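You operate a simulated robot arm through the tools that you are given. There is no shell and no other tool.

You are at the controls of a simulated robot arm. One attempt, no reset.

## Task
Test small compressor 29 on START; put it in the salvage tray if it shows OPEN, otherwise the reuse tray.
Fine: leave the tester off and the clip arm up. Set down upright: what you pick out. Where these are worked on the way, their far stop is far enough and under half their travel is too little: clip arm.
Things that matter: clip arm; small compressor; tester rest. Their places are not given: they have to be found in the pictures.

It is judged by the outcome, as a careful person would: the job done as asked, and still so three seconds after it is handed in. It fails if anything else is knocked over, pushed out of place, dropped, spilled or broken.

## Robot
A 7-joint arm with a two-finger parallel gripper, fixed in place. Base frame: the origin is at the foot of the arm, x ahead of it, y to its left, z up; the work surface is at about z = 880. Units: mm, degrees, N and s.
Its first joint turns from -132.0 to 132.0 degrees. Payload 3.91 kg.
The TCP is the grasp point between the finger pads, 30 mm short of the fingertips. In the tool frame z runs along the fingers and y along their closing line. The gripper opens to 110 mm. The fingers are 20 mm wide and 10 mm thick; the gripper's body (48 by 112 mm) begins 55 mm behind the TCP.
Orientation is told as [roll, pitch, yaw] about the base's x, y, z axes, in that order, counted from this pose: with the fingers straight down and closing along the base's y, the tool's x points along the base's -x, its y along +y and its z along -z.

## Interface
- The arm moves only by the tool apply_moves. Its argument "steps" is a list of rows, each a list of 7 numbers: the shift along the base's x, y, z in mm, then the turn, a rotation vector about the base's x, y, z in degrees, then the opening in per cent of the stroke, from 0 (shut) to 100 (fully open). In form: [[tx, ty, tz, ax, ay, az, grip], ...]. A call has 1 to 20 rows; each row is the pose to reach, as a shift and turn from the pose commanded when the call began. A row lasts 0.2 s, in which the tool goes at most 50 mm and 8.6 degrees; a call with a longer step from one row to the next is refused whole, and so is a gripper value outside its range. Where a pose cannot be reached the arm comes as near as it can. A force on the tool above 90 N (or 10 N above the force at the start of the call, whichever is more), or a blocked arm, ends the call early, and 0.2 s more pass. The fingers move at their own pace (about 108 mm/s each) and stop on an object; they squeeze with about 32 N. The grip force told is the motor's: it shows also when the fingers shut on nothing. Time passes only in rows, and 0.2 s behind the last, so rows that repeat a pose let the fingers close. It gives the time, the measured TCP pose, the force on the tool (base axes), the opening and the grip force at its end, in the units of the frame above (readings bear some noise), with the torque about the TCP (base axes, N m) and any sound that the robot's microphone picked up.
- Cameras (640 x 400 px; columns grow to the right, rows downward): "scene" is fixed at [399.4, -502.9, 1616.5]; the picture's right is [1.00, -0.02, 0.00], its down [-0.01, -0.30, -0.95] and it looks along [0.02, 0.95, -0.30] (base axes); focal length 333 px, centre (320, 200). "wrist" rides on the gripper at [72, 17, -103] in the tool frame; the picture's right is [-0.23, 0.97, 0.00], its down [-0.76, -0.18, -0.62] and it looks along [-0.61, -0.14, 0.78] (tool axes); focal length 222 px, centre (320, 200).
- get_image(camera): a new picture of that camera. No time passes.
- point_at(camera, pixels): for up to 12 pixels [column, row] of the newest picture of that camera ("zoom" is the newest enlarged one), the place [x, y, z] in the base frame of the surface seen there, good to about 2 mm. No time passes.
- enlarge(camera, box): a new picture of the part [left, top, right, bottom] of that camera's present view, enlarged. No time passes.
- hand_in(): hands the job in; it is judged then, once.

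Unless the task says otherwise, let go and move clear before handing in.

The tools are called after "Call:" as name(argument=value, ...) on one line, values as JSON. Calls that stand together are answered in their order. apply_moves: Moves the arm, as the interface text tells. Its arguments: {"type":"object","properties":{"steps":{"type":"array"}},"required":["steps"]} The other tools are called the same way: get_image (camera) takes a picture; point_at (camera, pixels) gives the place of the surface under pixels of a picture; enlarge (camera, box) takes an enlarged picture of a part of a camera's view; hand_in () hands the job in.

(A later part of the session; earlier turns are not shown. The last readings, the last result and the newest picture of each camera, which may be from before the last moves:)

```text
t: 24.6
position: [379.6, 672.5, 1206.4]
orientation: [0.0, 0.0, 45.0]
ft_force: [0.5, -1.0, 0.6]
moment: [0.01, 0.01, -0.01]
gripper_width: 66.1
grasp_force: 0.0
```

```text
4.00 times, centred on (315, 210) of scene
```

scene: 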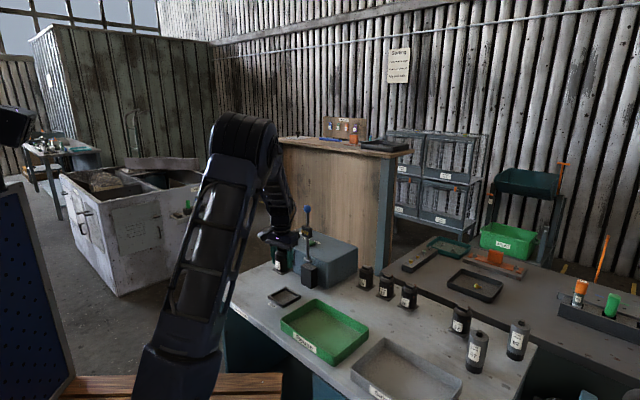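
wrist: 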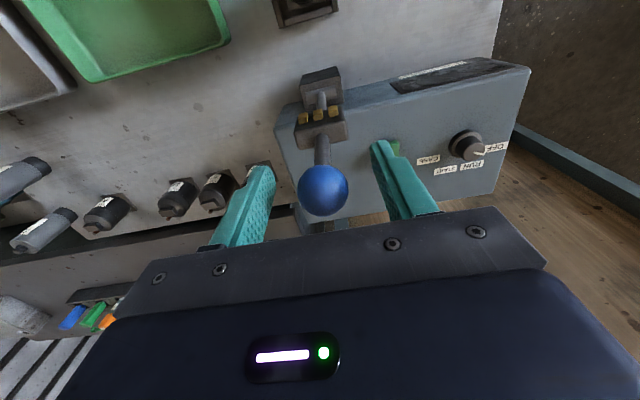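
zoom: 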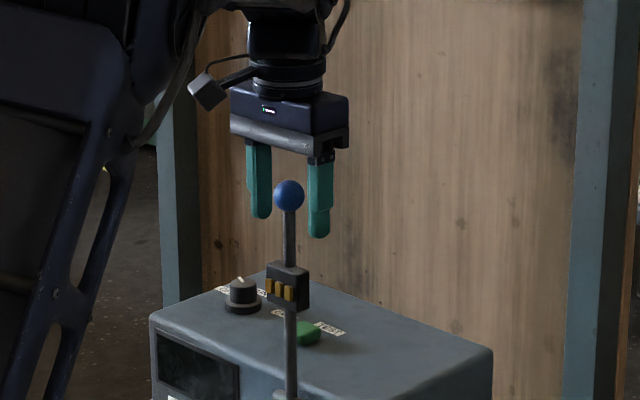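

The ball at wrist (323,191) sits right at the grasp point. I'll close on it.

Call:
apply_moves(steps=[[0, 0, 0, 0, 0, 0, 45], [0, 0, 0, 0, 0, 0, 32], [0, 0, 0, 0, 0, 0, 22], [0, 0, 0, 0, 0, 0, 15], [0, 0, 0, 0, 0, 0, 10], [0, 0, 0, 0, 0, 0, 10]])

Call:
get_image(camera="wrist")

```text
t: 26.0
position: [377.3, 672.8, 1206.8]
orientation: [0.0, 0.0, 45.1]
ft_force: [-13.2, 12.0, -0.5]
moment: [-0.03, 0.13, 0.05]
gripper_width: 29.4
grasp_force: 45.0
```

```text
taken
```

wrist: 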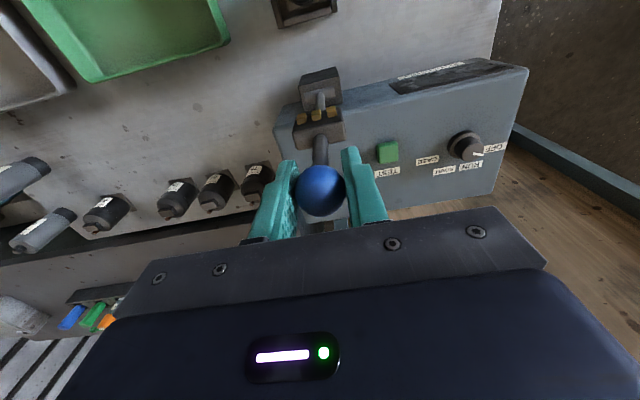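

The ball is held at 29.4 mm; a sideways reaction of about 18 N means I should shift about 1.5 mm toward (−1,+1). I'll begin the swing with 24° of arc and watch the force.

Call:
apply_moves(steps=[[-1, 1, 0, 0, 0, 0, 10], [-11.3, -9.3, -0.5, 0, 0, 0, 10], [-21.6, -19.6, -2, 0, 0, 0, 10], [-31.8, -29.8, -4.6, 0, 0, 0, 10], [-41.9, -39.9, -8.1, 0, 0, 0, 10], [-51.8, -49.8, -12.7, 0, 0, 0, 10], [-61.4, -59.4, -18.2, 0, 0, 0, 10], [-61.4, -59.4, -18.2, 0, 0, 0, 10]])

Call:
enlarge(camera="scene", box=[245, 180, 365, 300])

Call:
get_image(camera="wrist")

```text
t: 27.8
position: [316.5, 614.8, 1188.1]
orientation: [0.0, 0.0, 44.9]
ft_force: [-8.2, 13.4, 2.3]
moment: [0.7, -0.72, 0.03]
gripper_width: 28.9
grasp_force: 44.8
```

```text
3.33 times, centred on (305, 240) of scene
```

zoom: 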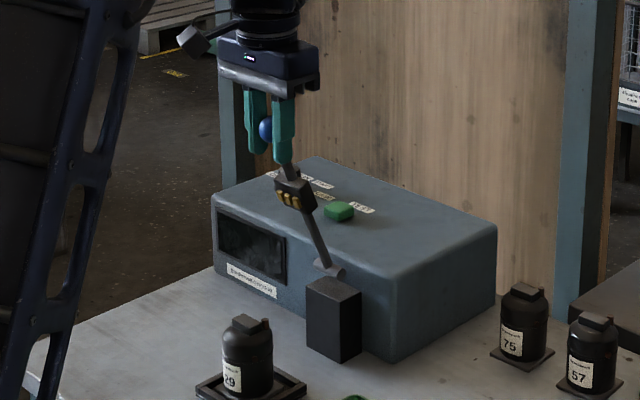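

```text
taken
```

wrist: 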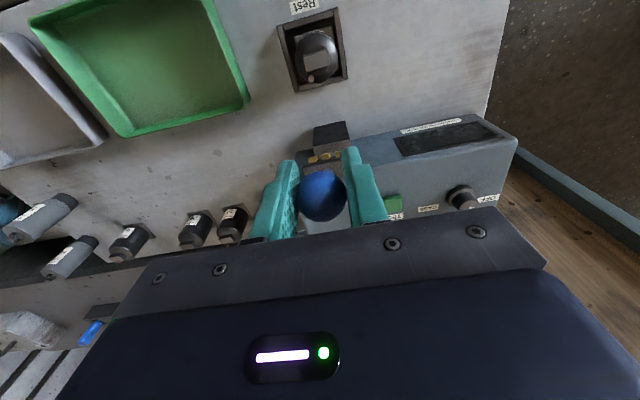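

The lever follows with only a small force. I'll continue along the arc to about 72° and check again.

Call:
apply_moves(steps=[[-9.4, -9.4, -6.5, 0, 0, 0, 10], [-18.3, -18.3, -13.7, 0, 0, 0, 10], [-26.8, -26.8, -22, 0, 0, 0, 10], [-35, -35, -30.9, 0, 0, 0, 10], [-42.6, -42.6, -40.8, 0, 0, 0, 10], [-49.9, -49.9, -51.3, 0, 0, 0, 10], [-56.5, -56.5, -62.6, 0, 0, 0, 10], [-62.7, -62.7, -74.4, 0, 0, 0, 10], [-68.1, -68.1, -86.8, 0, 0, 0, 10], [-73.1, -73.1, -99.7, 0, 0, 0, 10], [-77.3, -77.3, -113.1, 0, 0, 0, 10], [-80.8, -80.8, -126.9, 0, 0, 0, 10], [-80.8, -80.8, -126.9, 0, 0, 0, 10]])

Call:
enlarge(camera="scene", box=[245, 180, 365, 310])

Call:
get_image(camera="wrist")

```text
t: 30.6
position: [235.7, 531.9, 1060.5]
orientation: [0.0, 0.0, 45.1]
ft_force: [-17.2, 6.0, 6.5]
moment: [0.47, -0.69, 0.1]
gripper_width: 29.1
grasp_force: 45.6
```

```text
3.08 times, centred on (305, 245) of scene
```

zoom: 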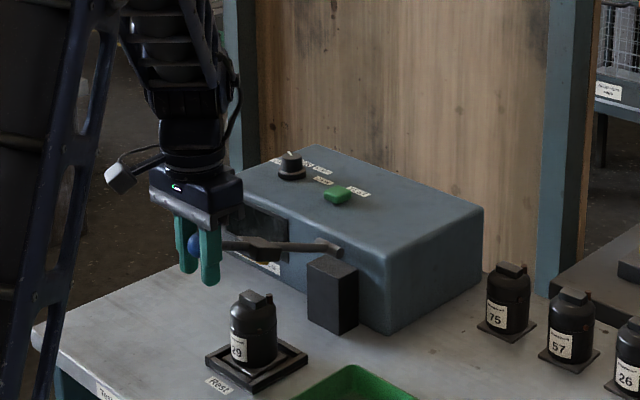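

```text
taken
```

wrist: 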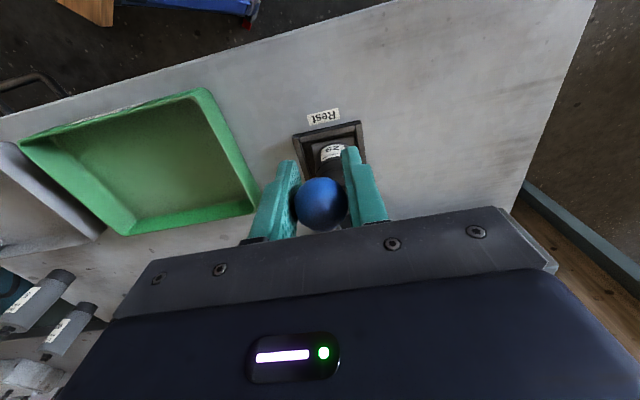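

The lever is at about 72° and still moving freely. I'll go on to 84° in small steps.

Call:
apply_moves(steps=[[-1.6, -1.6, -7, 0, 0, 0, 10], [-2.9, -2.9, -14.1, 0, 0, 0, 10], [-4.1, -4.1, -21.2, 0, 0, 0, 10], [-5, -5, -28.4, 0, 0, 0, 10], [-5.8, -5.8, -35.6, 0, 0, 0, 10], [-6.5, -6.5, -42.9, 0, 0, 0, 10], [-6.5, -6.5, -42.9, 0, 0, 0, 10]])

Call:
enlarge(camera="scene", box=[255, 220, 345, 310])

```text
t: 32.2
position: [229.2, 527.2, 1018.8]
orientation: [0.0, 0.0, 45.0]
ft_force: [-26.0, 5.8, 3.5]
moment: [0.14, -0.52, 0.05]
gripper_width: 29.3
grasp_force: 44.6
```

```text
4.44 times, centred on (300, 265) of scene
```

zoom: 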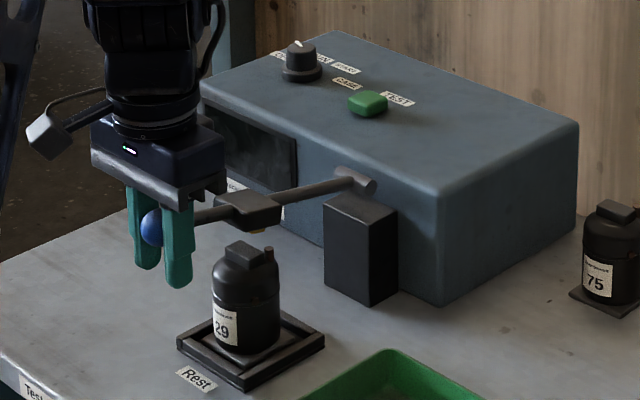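

The head is coming down above the cap of 29, not yet touching. I'll continue slowly with a small outward correction for the side force.

Call:
apply_moves(steps=[[-1.5, 0, -3.6, 0, 0, 0, 10], [-2, -0.5, -7.3, 0, 0, 0, 10], [-2.2, -0.7, -11, 0, 0, 0, 10], [-2.2, -0.7, -14.7, 0, 0, 0, 10], [-2.2, -0.7, -14.7, 0, 0, 0, 10]])

Call:
enlarge(camera="scene", box=[255, 220, 345, 310])

```text
t: 33.4
position: [229.1, 525.8, 1005.5]
orientation: [-0.1, 0.1, 44.9]
ft_force: [5.6, -4.1, 4.1]
moment: [0.78, -0.68, 0.02]
gripper_width: 28.9
grasp_force: 45.8
```

```text
4.44 times, centred on (300, 265) of scene
```

zoom: 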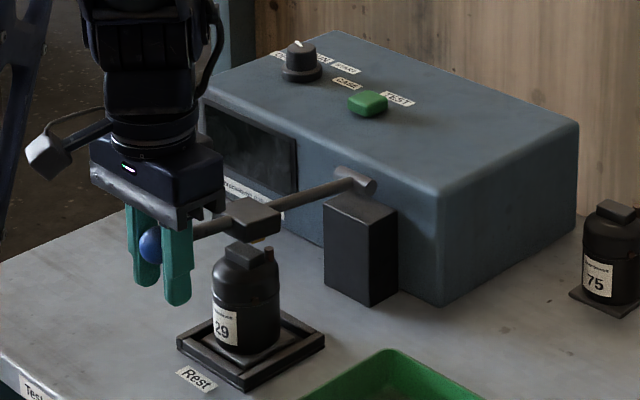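

Forces are low and the head is about to meet the cap. I'll continue down in small steps.

Call:
apply_moves(steps=[[0, 0, -3.6, 0, 0, 0, 10], [0, 0, -7.3, 0, 0, 0, 10], [0, 0, -11, 0, 0, 0, 10], [0, 0, -11, 0, 0, 0, 10]])

Call:
enlarge(camera="scene", box=[255, 220, 345, 310])

Call:
enlarge(camera="wrist", box=[260, 130, 390, 240])

```text
t: 34.4
position: [228.1, 524.0, 992.2]
orientation: [-0.2, 0.1, 44.9]
ft_force: [3.6, -23.0, 1.5]
moment: [0.48, -0.13, 0.0]
gripper_width: 29.1
grasp_force: 45.7
```

```text
4.44 times, centred on (300, 265) of scene
```

zoom: 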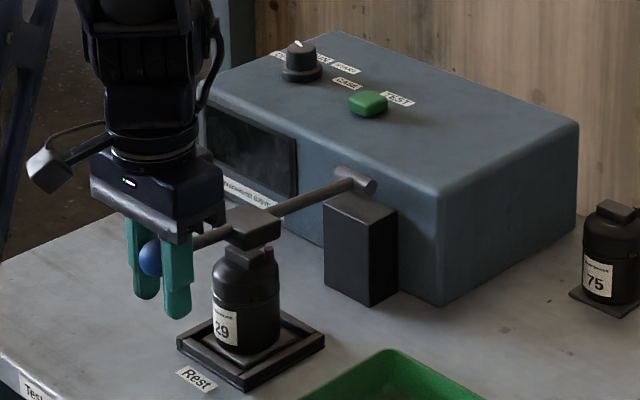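

```text
3.64 times, centred on (325, 185) of wrist
```

zoom: 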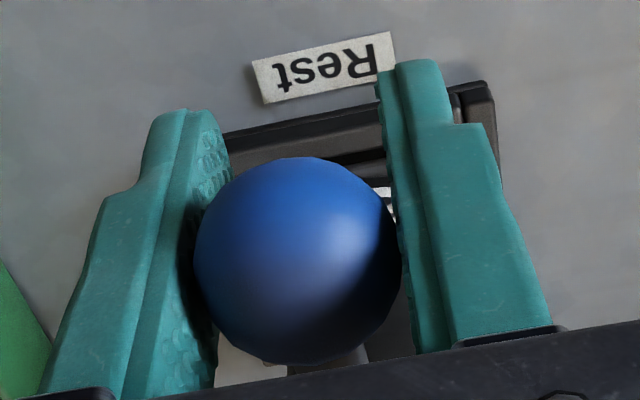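

The head looks in contact or almost, but there's no upward reaction yet. I'll press on in 2 mm steps to find the stop.

Call:
apply_moves(steps=[[0.4, -1, -2, 0, 0, 0, 10], [0.4, -1, -4, 0, 0, 0, 10], [0.4, -1, -6, 0, 0, 0, 10], [0.4, -1, -6, 0, 0, 0, 10]])

Call:
enlarge(camera="scene", box=[265, 230, 335, 300])

```text
t: 35.4
position: [228.5, 525.2, 987.4]
orientation: [0.0, -0.1, 44.9]
ft_force: [-0.8, -14.0, 4.4]
moment: [0.98, -0.81, 0.03]
gripper_width: 28.7
grasp_force: 45.9
```

```text
5.71 times, centred on (300, 265) of scene
```

zoom: 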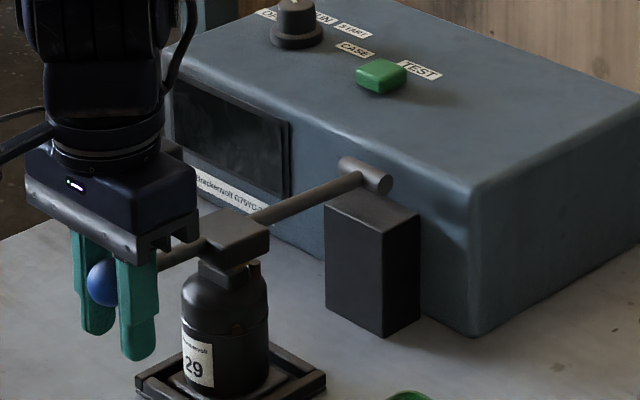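

The head now appears right at the cap. I'll measure the lever and head heights to see whether there's still a gap.

Call:
point_at(camera="zoom", pixels=[[240, 232], [240, 250], [232, 268], [300, 200], [350, 178], [360, 165], [225, 285], [255, 265], [180, 255], [100, 280]])

Call:
enlarge(camera="scene", box=[280, 255, 320, 290])

```text
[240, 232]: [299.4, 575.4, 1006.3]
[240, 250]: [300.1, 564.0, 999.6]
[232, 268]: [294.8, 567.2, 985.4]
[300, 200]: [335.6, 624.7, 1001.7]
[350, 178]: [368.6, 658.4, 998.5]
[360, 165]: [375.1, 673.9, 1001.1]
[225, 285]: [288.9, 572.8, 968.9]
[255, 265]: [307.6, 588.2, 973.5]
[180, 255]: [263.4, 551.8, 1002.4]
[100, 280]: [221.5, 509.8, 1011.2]
```

```text
11.43 times, centred on (300, 272) of scene
```

zoom: 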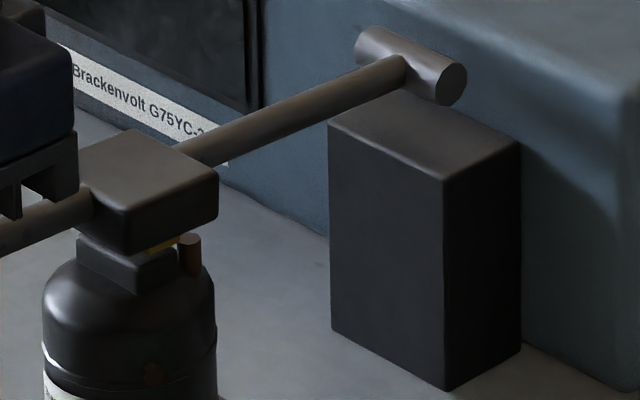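

The rod is practically level (z≈1000) and a yellow contact touches the cap, while the ball has slid a little up in the pads. I'll press 3 mm further to confirm it is at the stop.

Call:
apply_moves(steps=[[0, 0, -1.5, 0, 0, 0, 10], [0, 0, -3, 0, 0, 0, 10], [0, 0, -3, 0, 0, 0, 10]])

Call:
enlarge(camera="scene", box=[280, 255, 320, 290])

Call:
enlarge(camera="scene", box=[255, 240, 305, 300])

```text
t: 36.2
position: [229.1, 525.7, 985.0]
orientation: [0.1, -0.1, 45.0]
ft_force: [2.3, -5.3, 5.6]
moment: [0.94, -0.82, -0.01]
gripper_width: 29.0
grasp_force: 45.5
```

```text
11.43 times, centred on (300, 272) of scene
```

zoom: 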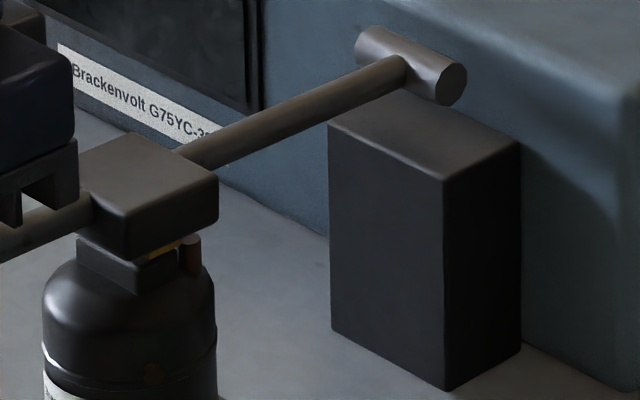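

```text
6.67 times, centred on (280, 270) of scene
```

zoom: 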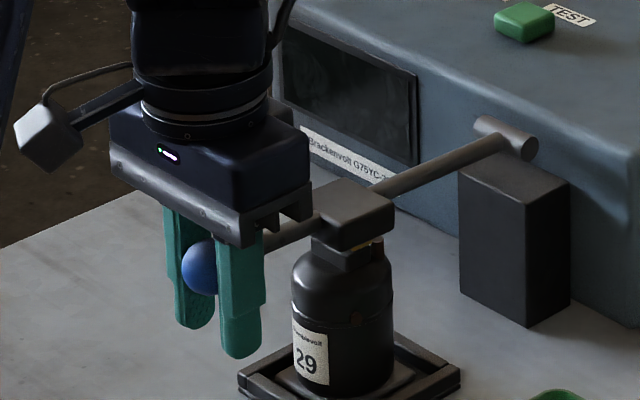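

The lever barely moved this time and the contacts appear seated on the cap. I'll open the fingers without moving and see whether the lever stays.

Call:
apply_moves(steps=[[0, 0, 0, 0, 0, 0, 25], [0, 0, 0, 0, 0, 0, 40], [0, 0, 0, 0, 0, 0, 55], [0, 0, 0, 0, 0, 0, 60], [0, 0, 0, 0, 0, 0, 60]])

Call:
enlarge(camera="scene", box=[280, 255, 320, 290])

Call:
get_image(camera="wrist")

```text
t: 37.4
position: [226.8, 524.6, 984.5]
orientation: [0.1, 0.1, 45.0]
ft_force: [-0.1, 0.8, 0.0]
moment: [0.03, 0.0, -0.02]
gripper_width: 66.1
grasp_force: 0.1
```

```text
11.43 times, centred on (300, 272) of scene
```

zoom: 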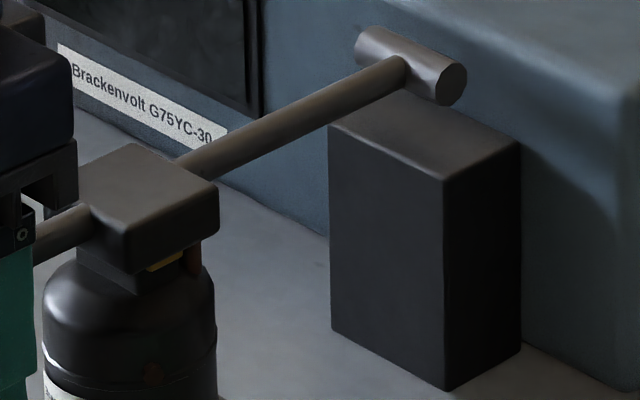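

```text
taken
```

wrist: 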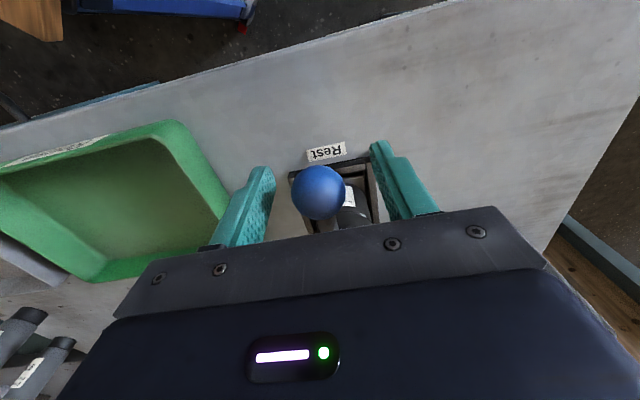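

When released, the lever dropped a bit further by itself, so it had not been fully down. I'll press on top of the ball with closed fingers to be sure it's at its stop.

Call:
apply_moves(steps=[[0, 0, 25, 0, 0, 0, 60], [0, 0, 50, 0, 0, 0, 60], [0, 0, 70, 0, 0, 0, 60], [0, 0, 70, 0, 0, 0, 30], [0, 0, 70, 0, 0, 0, 0], [0, 0, 70, 0, 0, 0, 0], [0, 0, 60, 0, 0, 0, 0], [0, 0, 52, 0, 0, 0, 0], [0, 0, 48, 0, 0, 0, 0], [0, 0, 46, 0, 0, 0, 0], [0, 0, 44, 0, 0, 0, 0], [0, 0, 44, 0, 0, 0, 0]])

Call:
enlarge(camera="scene", box=[265, 240, 325, 300])

```text
t: 39.8
position: [228.4, 525.2, 1034.8]
orientation: [0.1, -0.5, 45.1]
ft_force: [-1.4, -14.4, 46.2]
moment: [-0.53, 0.19, 0.09]
gripper_width: 0.1
grasp_force: 32.3
stopped in row 11: the force on the tool passed its limit at 95 N (the readings are from after the stop); the commanded pose is now the measured one
```

```text
6.67 times, centred on (295, 270) of scene
```

zoom: 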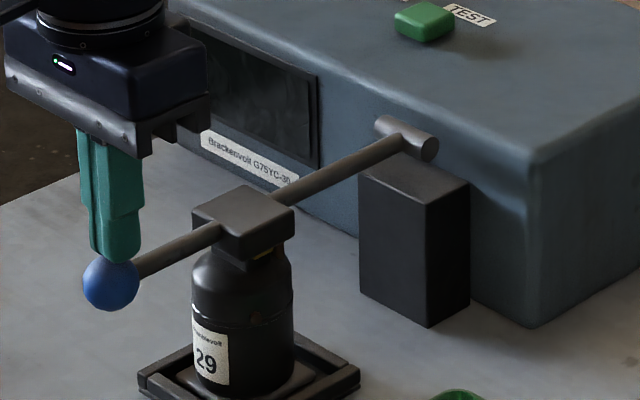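

The hard reaction shows the clip arm is on its stop on the compressor, which still stands square. I'll rise and move over the knob at yaw 90, leaving room for the −90° turn.

Call:
apply_moves(steps=[[0, 0, 30, 0, 0, 0, 0], [0, 0, 75, 0, 0, 0, 0], [0, 0, 120, 0, 0, 0, 20], [0, 0, 155, 0, 0, 0, 40], [10, 40, 165, 0, 0, 5, 50], [20, 84, 165, 0, 0, 10, 50], [31, 126, 165, 0, 0, 15, 50], [42, 168, 165, 0, 0, 21, 50], [53, 210, 165, 0, 0, 27, 50], [64, 252, 165, 0, 0, 33, 50], [75, 294, 165, 0, 0, 39, 50], [84, 330, 150, 0, 0, 45, 50], [91.6, 361.3, 130, 0, 0, 45, 50], [91.6, 361.3, 110, 0, 0, 45, 50], [91.6, 361.3, 110, 0, 0, 45, 50]])

Call:
get_image(camera="wrist")

Call:
enlarge(camera="scene", box=[245, 200, 345, 310])

```text
t: 43.0
position: [321.3, 888.3, 1143.6]
orientation: [0.1, -0.2, 90.0]
ft_force: [0.1, 0.1, 0.2]
moment: [-0.03, -0.01, -0.03]
gripper_width: 55.1
grasp_force: 0.1
```

```text
taken
```

wrist: 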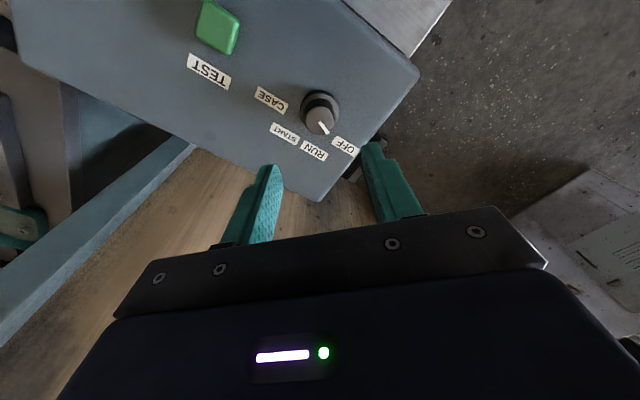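

```text
3.64 times, centred on (295, 255) of scene
```

zoom: 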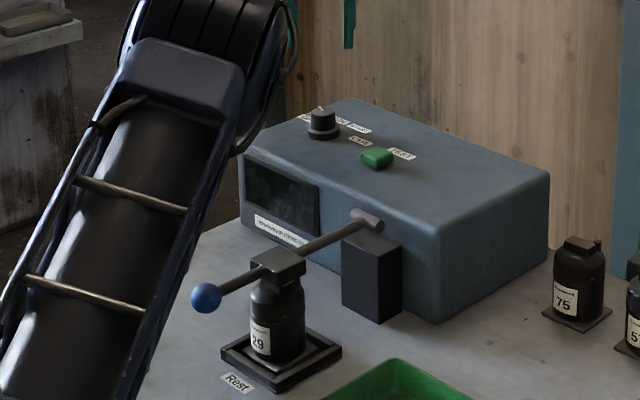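

The clip arm rests horizontally on the compressor. From the wrist view I'll measure the knob and labels again.

Call:
enlarge(camera="wrist", box=[240, 70, 370, 170])

Call:
point_at(camera="wrist", pixels=[[320, 124], [307, 120], [333, 124], [320, 108], [318, 133], [345, 144], [314, 151], [285, 134], [271, 99], [219, 27]])

```text
4.00 times, centred on (305, 120) of wrist
```

zoom: 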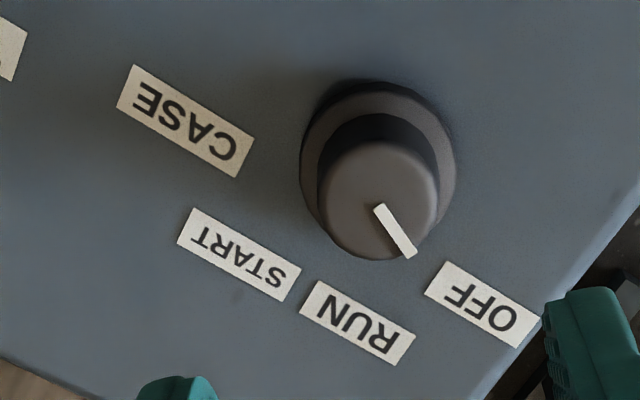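

```text
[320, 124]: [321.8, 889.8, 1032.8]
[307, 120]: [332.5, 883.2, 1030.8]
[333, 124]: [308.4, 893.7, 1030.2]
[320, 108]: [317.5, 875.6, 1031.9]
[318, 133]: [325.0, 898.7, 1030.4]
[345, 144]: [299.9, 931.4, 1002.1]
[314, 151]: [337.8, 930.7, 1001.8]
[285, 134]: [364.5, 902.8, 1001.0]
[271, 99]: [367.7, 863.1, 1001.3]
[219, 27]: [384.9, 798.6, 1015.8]
```

The knob centre is about (320.5,887.5) with its top at z≈1032. I'll descend so the fingertips sit just above the skirt, then check.

Call:
apply_moves(steps=[[0.5, 1, -40, 0, 0, 0, 50], [0.5, 1, -75, 0, 0, 0, 50], [0.5, 1, -92, 0, 0, 0, 50], [0.5, 1, -101, 0, 0, 0, 50], [0.5, 1, -101, 0, 0, 0, 50]])

Call:
get_image(camera="wrist")

Call:
enlarge(camera="scene", box=[280, 200, 340, 260])

```text
t: 44.2
position: [322.3, 888.7, 1041.9]
orientation: [0.2, -0.1, 90.0]
ft_force: [0.4, 0.5, -0.4]
moment: [0.05, 0.0, 0.01]
gripper_width: 55.0
grasp_force: 0.1
```

```text
taken
```

wrist: 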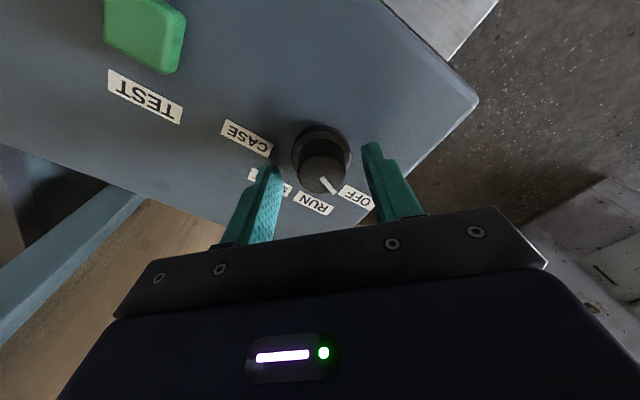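

```text
6.67 times, centred on (310, 230) of scene
```

zoom: 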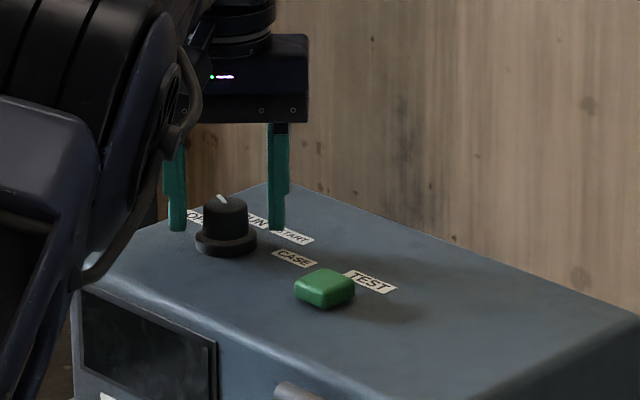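

The fingers straddle the knob in x. I'll verify the alignment in y with surface points on the knob top.

Call:
enlarge(camera="wrist", box=[280, 110, 380, 210])

Call:
point_at(camera="wrist", pixels=[[322, 174], [301, 168], [344, 176], [324, 156], [320, 190], [337, 160], [308, 186]])

```text
4.00 times, centred on (330, 160) of wrist
```

zoom: 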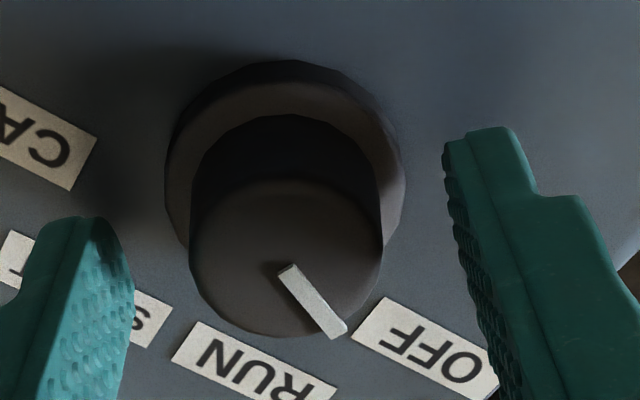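

```text
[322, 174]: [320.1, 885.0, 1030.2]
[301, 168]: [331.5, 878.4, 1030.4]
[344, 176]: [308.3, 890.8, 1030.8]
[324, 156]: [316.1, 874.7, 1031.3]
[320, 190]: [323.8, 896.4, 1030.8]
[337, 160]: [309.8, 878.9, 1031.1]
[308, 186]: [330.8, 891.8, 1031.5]
```

The knob centre averages (320,886), so I'll shift 1.5 mm back and close on it.

Call:
apply_moves(steps=[[-0.5, -1.5, 0, 0, 0, 0, 50], [-0.5, -1.5, 0, 0, 0, 0, 38], [-0.5, -1.5, 0, 0, 0, 0, 28], [-0.5, -1.5, 0, 0, 0, 0, 20], [-0.5, -1.5, 0, 0, 0, 0, 15], [-0.5, -1.5, 0, 0, 0, 0, 15]])

Call:
get_image(camera="wrist")

```text
t: 45.6
position: [321.6, 886.6, 1041.8]
orientation: [0.0, -0.2, 90.1]
ft_force: [-5.4, -2.5, -1.7]
moment: [-0.17, 0.28, 0.03]
gripper_width: 31.6
grasp_force: 45.1
```

```text
taken
```

wrist: 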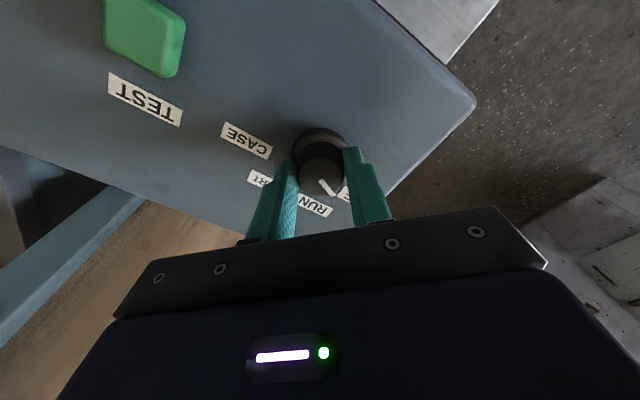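

The knob is gripped at 31.6 mm with small side forces. I'll turn it −45° first and look at the pointer.

Call:
apply_moves(steps=[[0, 0, 0, 0, 0, -6, 15], [0, 0, 0, 0, 0, -12, 15], [0, 0, 0, 0, 0, -18, 15], [0, 0, 0, 0, 0, -24, 15], [0, 0, 0, 0, 0, -30, 15], [0, 0, 0, 0, 0, -36, 15], [0, 0, 0, 0, 0, -42, 15], [0, 0, 0, 0, 0, -45, 15], [0, 0, 0, 0, 0, -45, 15]])

Call:
enlarge(camera="wrist", box=[260, 100, 400, 220])

Call:
enlarge(camera="scene", box=[265, 210, 345, 290])

```text
t: 47.6
position: [321.0, 886.0, 1042.1]
orientation: [0.1, -0.3, 44.9]
ft_force: [4.3, 8.1, 4.0]
moment: [0.68, -0.74, -0.01]
gripper_width: 31.4
grasp_force: 45.1
```

```text
3.33 times, centred on (330, 160) of wrist
```

zoom: 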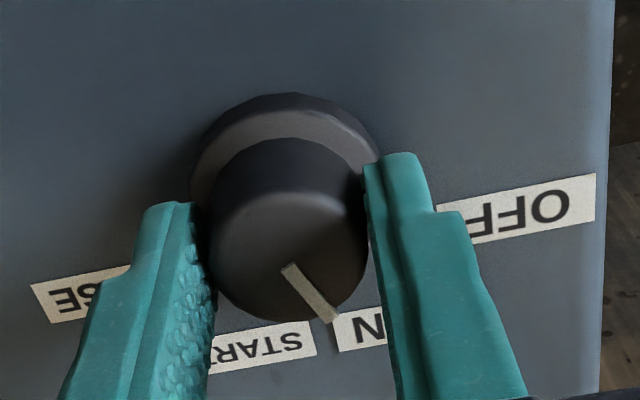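

```text
5.00 times, centred on (305, 250) of scene
```

zoom: 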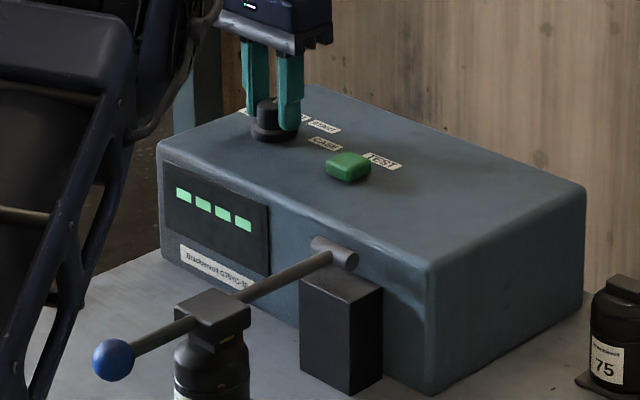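

The knob follows and the display now shows four dashes, with the pointer near RUN. I'll turn a further −45° to START.

Call:
apply_moves(steps=[[0, 0, 0, 0, 0, -6, 15], [0, 0, 0, 0, 0, -12, 15], [0, 0, 0, 0, 0, -18, 15], [0, 0, 0, 0, 0, -24, 15], [0, 0, 0, 0, 0, -30, 15], [0, 0, 0, 0, 0, -36, 15], [0, 0, 0, 0, 0, -42, 15], [0, 0, 0, 0, 0, -45, 15], [0, 0, 0, 0, 0, -45, 15]])

Call:
enlarge(camera="wrist", box=[260, 100, 400, 220])

Call:
enlarge(camera="scene", box=[265, 210, 345, 290])

```text
t: 49.6
position: [321.4, 887.3, 1041.6]
orientation: [0.2, -0.3, -0.1]
ft_force: [3.5, 32.6, 12.0]
moment: [1.12, -0.31, -0.02]
gripper_width: 31.5
grasp_force: 45.2
```

```text
3.33 times, centred on (330, 160) of wrist
```

zoom: 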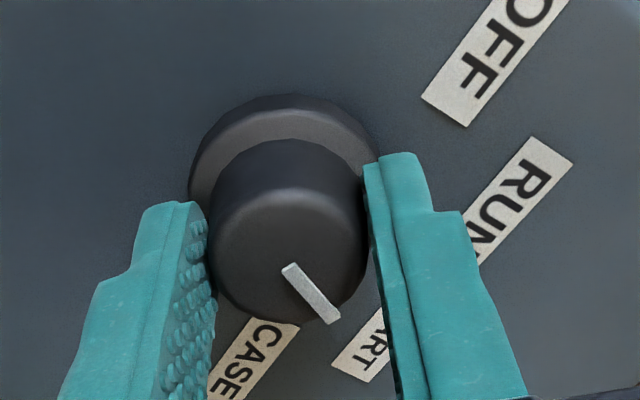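

```text
5.00 times, centred on (305, 250) of scene
```

zoom: 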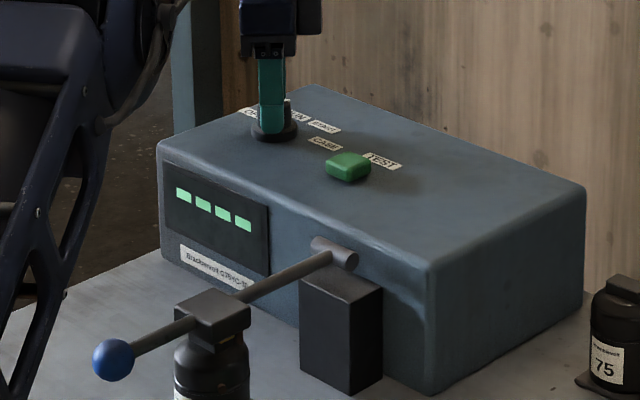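

The pointer now lies toward START, between CASE and RUN. I'll let go, rise and check it.

Call:
apply_moves(steps=[[0, 0, 0, 0, 0, 0, 30], [0, 0, 0, 0, 0, 0, 45], [0, 0, 0, 0, 0, 0, 50], [0, 0, 30, 0, 0, 0, 50], [0, 0, 70, 0, 0, 0, 50], [0, 0, 110, 0, 0, 0, 50], [0, 0, 110, 0, 0, 0, 50]])

Call:
get_image(camera="wrist")

Call:
enlarge(camera="wrist", box=[260, 80, 400, 200])

```text
t: 51.2
position: [320.8, 885.4, 1151.3]
orientation: [0.0, -0.2, -0.1]
ft_force: [-0.2, -0.5, -0.2]
moment: [0.01, 0.0, 0.01]
gripper_width: 55.1
grasp_force: 0.0
```

```text
taken
```

wrist: 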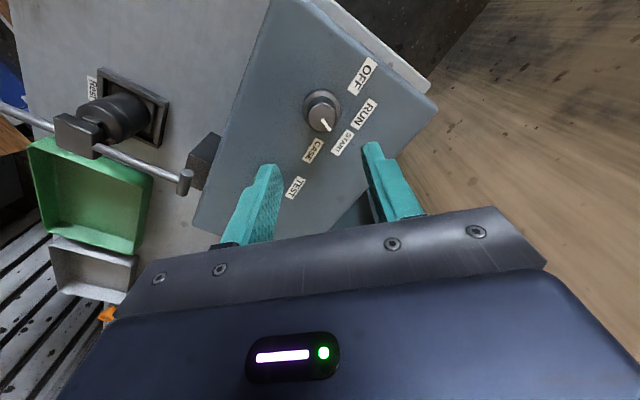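

```text
3.33 times, centred on (330, 140) of wrist
```

zoom: 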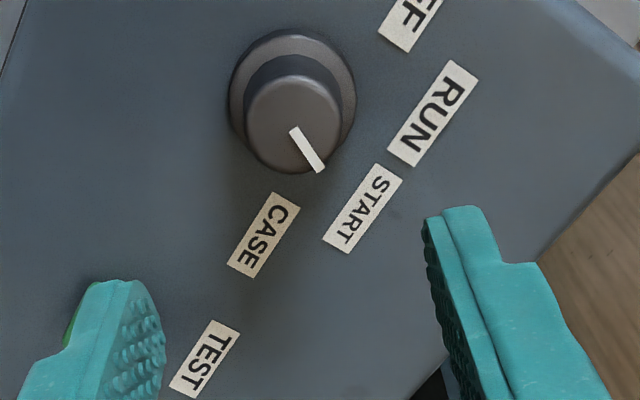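

The pointer appears to be aimed between START and CASE in this view; I'll measure the angle in 3D.

Call:
point_at(camera="zoom", pixels=[[295, 133], [319, 167], [250, 118], [336, 130], [293, 80], [290, 168], [362, 208], [263, 235], [432, 115], [205, 357]])

```text
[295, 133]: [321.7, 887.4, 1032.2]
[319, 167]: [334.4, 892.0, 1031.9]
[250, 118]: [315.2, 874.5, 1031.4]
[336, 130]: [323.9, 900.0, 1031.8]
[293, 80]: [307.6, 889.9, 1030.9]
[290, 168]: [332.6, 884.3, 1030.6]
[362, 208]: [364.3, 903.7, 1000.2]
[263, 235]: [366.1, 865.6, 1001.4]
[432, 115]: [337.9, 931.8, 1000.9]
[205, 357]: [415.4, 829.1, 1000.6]
```

The mark is at about 20° and START at about 22°, so START is selected. Now I'll close the fingers and go above the TEST button to check alignment.

Call:
apply_moves(steps=[[15, -22, 0, 0, 0, 0, 25], [30, -44, 0, 0, 0, 0, 0], [48, -66, 0, 0, 0, 0, 0], [64.5, -88, -10, 0, 0, 0, 0], [64.5, -88, -40, 0, 0, 0, 0], [64.5, -88, -60, 0, 0, 0, 0], [64.5, -88, -60, 0, 0, 0, 0]])

Call:
get_image(camera="wrist")

Call:
enlarge(camera="scene", box=[275, 210, 345, 280])

```text
t: 52.8
position: [384.9, 799.2, 1089.9]
orientation: [0.0, -0.4, -0.1]
ft_force: [-0.1, 0.3, -0.2]
moment: [-0.03, 0.0, 0.02]
gripper_width: 0.0
grasp_force: 31.6
```

```text
taken
```

wrist: 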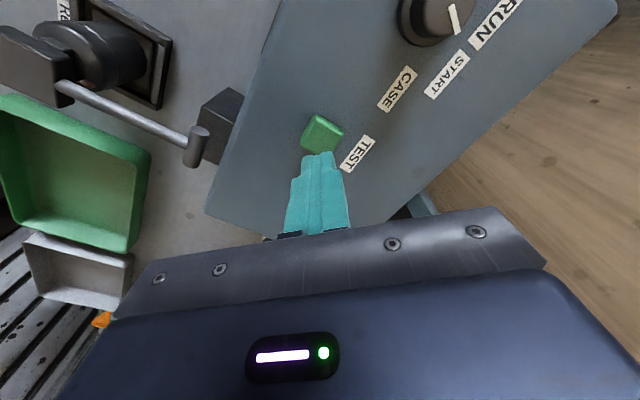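

```text
5.71 times, centred on (310, 245) of scene
```

zoom: 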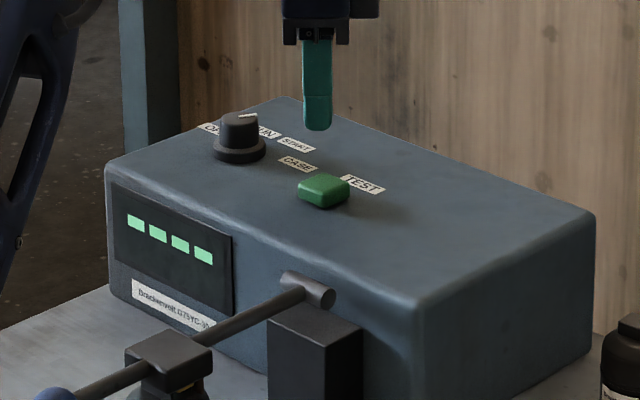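

The closed fingertips are over the green button region (button at wrist (322,133)). I'll measure the button corners for the exact centre.

Call:
point_at(camera="wrist", pixels=[[317, 117], [341, 130], [304, 139], [325, 148], [320, 132], [317, 160]])

```text
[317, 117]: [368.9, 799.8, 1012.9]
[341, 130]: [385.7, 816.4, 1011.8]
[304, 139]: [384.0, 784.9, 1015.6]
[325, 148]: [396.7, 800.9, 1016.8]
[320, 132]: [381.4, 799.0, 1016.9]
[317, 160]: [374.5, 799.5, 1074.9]
```

The button centre is (384.5,800), right below the fingertips, with its top at z≈1017. I'll descend to touch and press a little.

Call:
apply_moves(steps=[[0, 1, -20, 0, 0, 0, 0], [0, 1, -38, 0, 0, 0, 0], [0, 1, -42, 0, 0, 0, 0], [0, 1, -44, 0, 0, 0, 0], [0, 1, -45, 0, 0, 0, 0]])

Call:
enlarge(camera="scene", box=[275, 210, 345, 280])

```text
t: 54.0
position: [386.1, 800.0, 1046.5]
orientation: [0.1, -0.3, 0.0]
ft_force: [-0.4, 0.4, 0.8]
moment: [0.03, 0.01, 0.02]
gripper_width: 0.1
grasp_force: 31.8
```

```text
5.71 times, centred on (310, 245) of scene
```

zoom: 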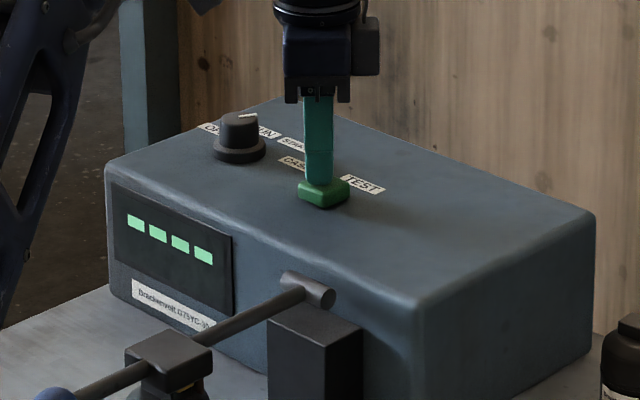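

The tips are just touching the button. I'll press down in 1 mm steps.

Call:
apply_moves(steps=[[0, 0, -1, 0, 0, 0, 0], [0, 0, -2, 0, 0, 0, 0], [0, 0, -3, 0, 0, 0, 0], [0, 0, -3, 0, 0, 0, 0]])

Call:
enlarge(camera="scene", box=[275, 210, 345, 280])

```text
t: 55.0
position: [384.8, 798.7, 1043.8]
orientation: [0.1, -0.3, 0.0]
ft_force: [0.5, -0.6, 2.0]
moment: [-0.01, -0.01, -0.01]
gripper_width: 0.1
grasp_force: 32.2
```

```text
5.71 times, centred on (310, 245) of scene
```

zoom: 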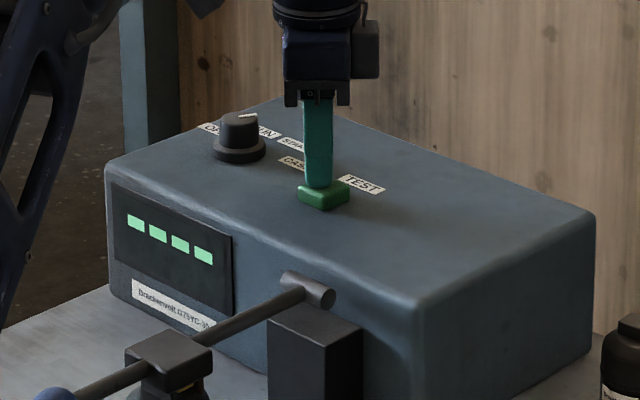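

The button is going down against a soft 2 N spring with no change on the display yet. I'll press a few millimetres more.

Call:
apply_moves(steps=[[0, 0, -1, 0, 0, 0, 0], [0, 0, -2, 0, 0, 0, 0], [0, 0, -3, 0, 0, 0, 0], [0, 0, -3, 0, 0, 0, 0]])

Call:
enlarge(camera="scene", box=[275, 210, 345, 280])

```text
t: 56.0
position: [385.4, 799.9, 1040.2]
orientation: [0.2, -0.3, 0.0]
ft_force: [0.3, 1.1, 3.6]
moment: [0.08, 0.05, 0.0]
gripper_width: 0.1
grasp_force: 32.2
heard: click
```

```text
5.71 times, centred on (310, 245) of scene
```

zoom: 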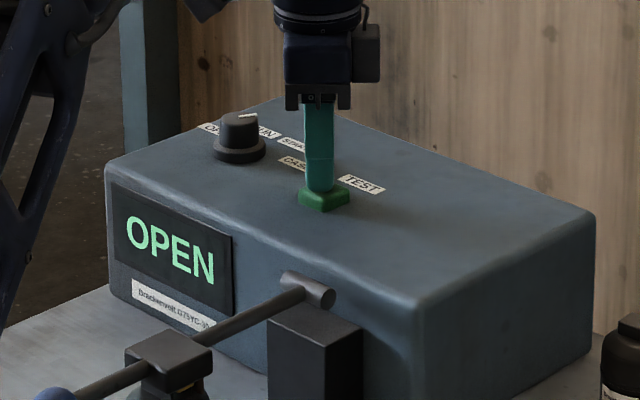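

A click was heard and the display reads OPEN. I'll rise off the button and check that the reading holds and the clip is still seated.

Call:
apply_moves(steps=[[0, 0, 10, 0, 0, 0, 0], [0, 0, 50, 0, 0, 0, 0], [0, 0, 90, 0, 0, 0, 0], [0, 0, 110, 0, 0, 0, 0], [0, 0, 110, 0, 0, 0, 20]])

Call:
enlarge(camera="scene", box=[265, 210, 345, 300])

Call:
enlarge(camera="scene", box=[280, 255, 320, 290])

Call:
get_image(camera="wrist")

```text
t: 57.2
position: [386.1, 798.9, 1151.0]
orientation: [0.1, -0.1, 0.0]
ft_force: [-0.1, 0.0, 0.0]
moment: [0.02, -0.01, -0.01]
gripper_width: 22.0
grasp_force: 0.1
```

```text
4.44 times, centred on (305, 255) of scene
```

zoom: 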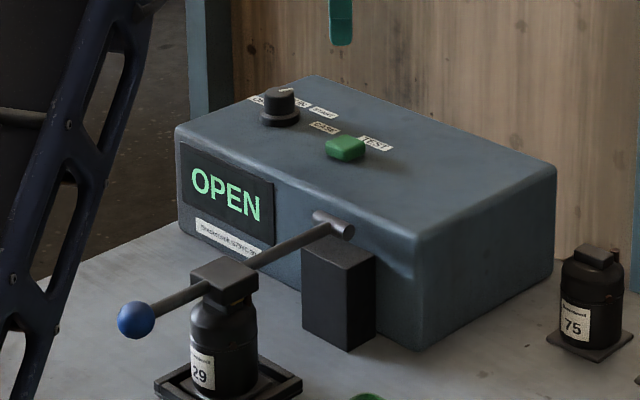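

```text
11.43 times, centred on (300, 272) of scene
```

zoom: 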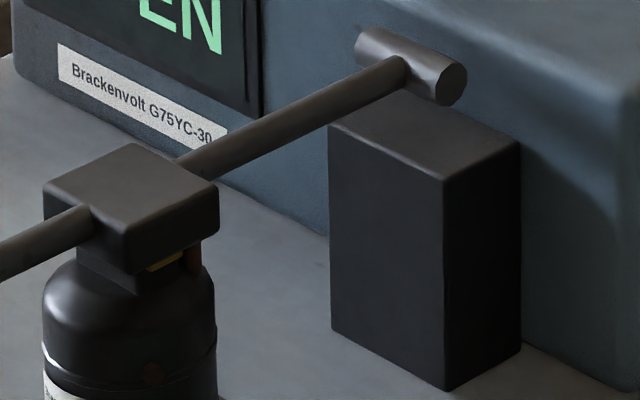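

```text
taken
```

wrist: 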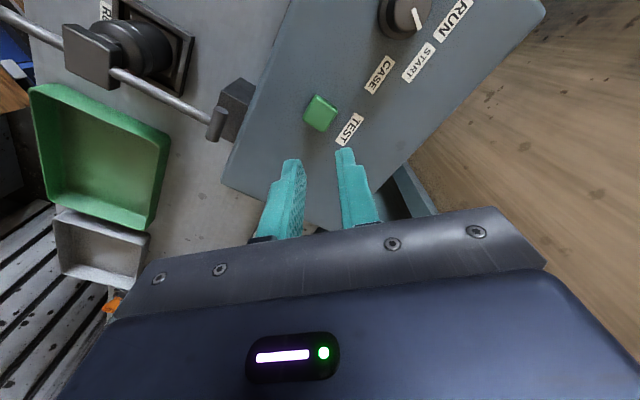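

The display keeps showing OPEN with the clip seated, so 29 goes to Salvage. First I'll return the knob to OFF: move back over the knob and descend around it.

Call:
apply_moves(steps=[[-16, 22, 0, 0, 0, 0, 35], [-32, 44, 0, 0, 0, 0, 50], [-48, 66, 0, 0, 0, 0, 50], [-64.5, 87, 0, 0, 0, 0, 50], [-64.5, 87, -40, 0, 0, 0, 50], [-64.5, 87, -80, 0, 0, 0, 50], [-64.5, 87, -100, 0, 0, 0, 50], [-64.5, 87, -109, 0, 0, 0, 50], [-64.5, 87, -109, 0, 0, 0, 50]])

Call:
get_image(camera="wrist")

```text
t: 59.2
position: [321.4, 885.4, 1042.9]
orientation: [0.1, -0.2, 0.1]
ft_force: [0.2, 0.6, -0.1]
moment: [-0.03, 0.03, -0.01]
gripper_width: 55.1
grasp_force: 0.1
```

```text
taken
```

wrist: 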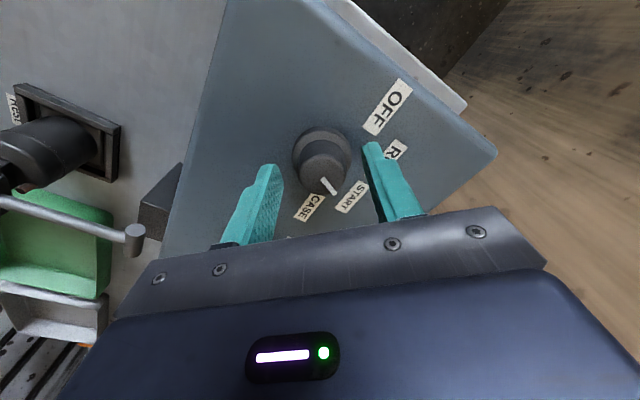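

The fingers straddle the knob again. I'll close and turn +90° back to OFF.

Call:
apply_moves(steps=[[0, 1, 0, 0, 0, 0, 38], [0, 1, 0, 0, 0, 0, 28], [0, 1, 0, 0, 0, 0, 20], [0, 1, 0, 0, 0, 0, 15], [0, 1, 0, 0, 0, 0, 15], [0, 1, 0, 0, 0, 8, 15], [0, 0.8, 0, 0, 0, 16, 15], [0, 0.6, 0, 0, 0, 24, 15], [0, 0.5, 0, 0, 0, 32, 15], [0, 0.4, 0, 0, 0, 40, 15], [0, 0.3, 0, 0, 0, 48, 15], [0, 0.2, 0, 0, 0, 56, 15], [0, 0, 0, 0, 0, 64, 15], [0, 0, 0, 0, 0, 72, 15], [0, 0, 0, 0, 0, 80, 15], [0, 0, 0, 0, 0, 87, 15], [0, 0, 0, 0, 0, 92, 15], [0, 0, 0, 0, 0, 92, 15]])

Call:
get_image(camera="wrist")

Call:
enlarge(camera="scene", box=[265, 210, 345, 300])

```text
t: 63.0
position: [322.4, 885.4, 1041.7]
orientation: [0.0, -0.2, 92.0]
ft_force: [10.3, 4.1, 23.0]
moment: [-0.76, -0.42, -0.35]
gripper_width: 31.4
grasp_force: 44.4
```

```text
taken
```

wrist: 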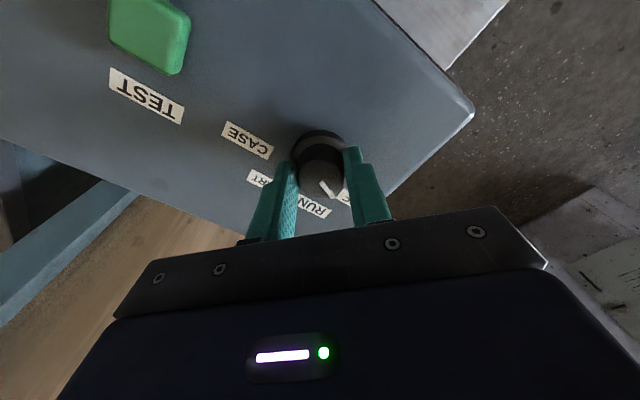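

```text
4.44 times, centred on (305, 255) of scene
```

zoom: 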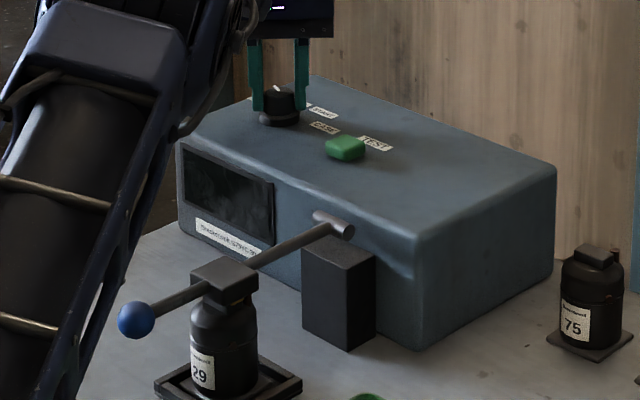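

The display is dark and the pointer is back toward OFF. I'll release, rise and check the pointer.

Call:
apply_moves(steps=[[0, 0, 0, 0, 0, -1, 25], [0, 0, 0, 0, 0, -1, 40], [0, 0, 0, 0, 0, -1, 50], [0, 0, 30, 0, 0, -2, 50], [0, 0, 70, 0, 0, -2, 50], [0, 0, 110, 0, 0, -2, 50], [0, 0, 110, 0, 0, -2, 50]])

Call:
enlarge(camera="wrist", box=[240, 70, 370, 170])

Call:
enlarge(camera="scene", box=[265, 210, 345, 300])

```text
t: 64.6
position: [321.1, 887.0, 1153.2]
orientation: [0.1, -0.2, 90.1]
ft_force: [-0.3, -0.6, -0.4]
moment: [0.01, -0.01, 0.0]
gripper_width: 54.7
grasp_force: 0.0
```

```text
4.00 times, centred on (305, 120) of wrist
```

zoom: 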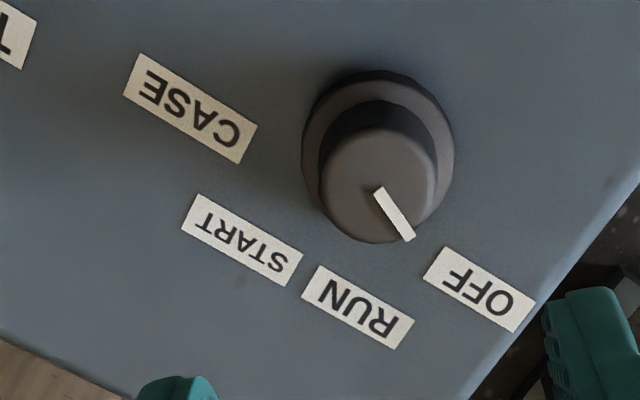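

```text
4.44 times, centred on (305, 255) of scene
```

zoom: 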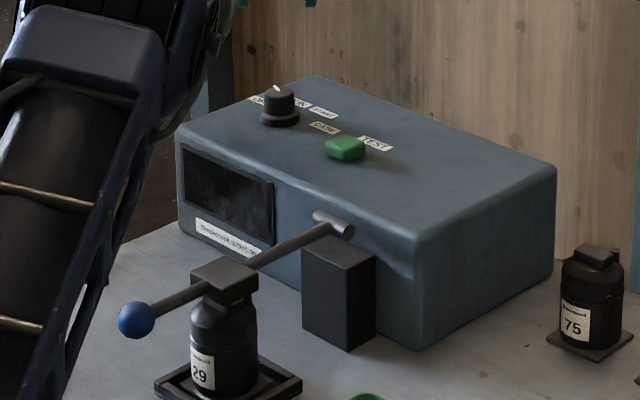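

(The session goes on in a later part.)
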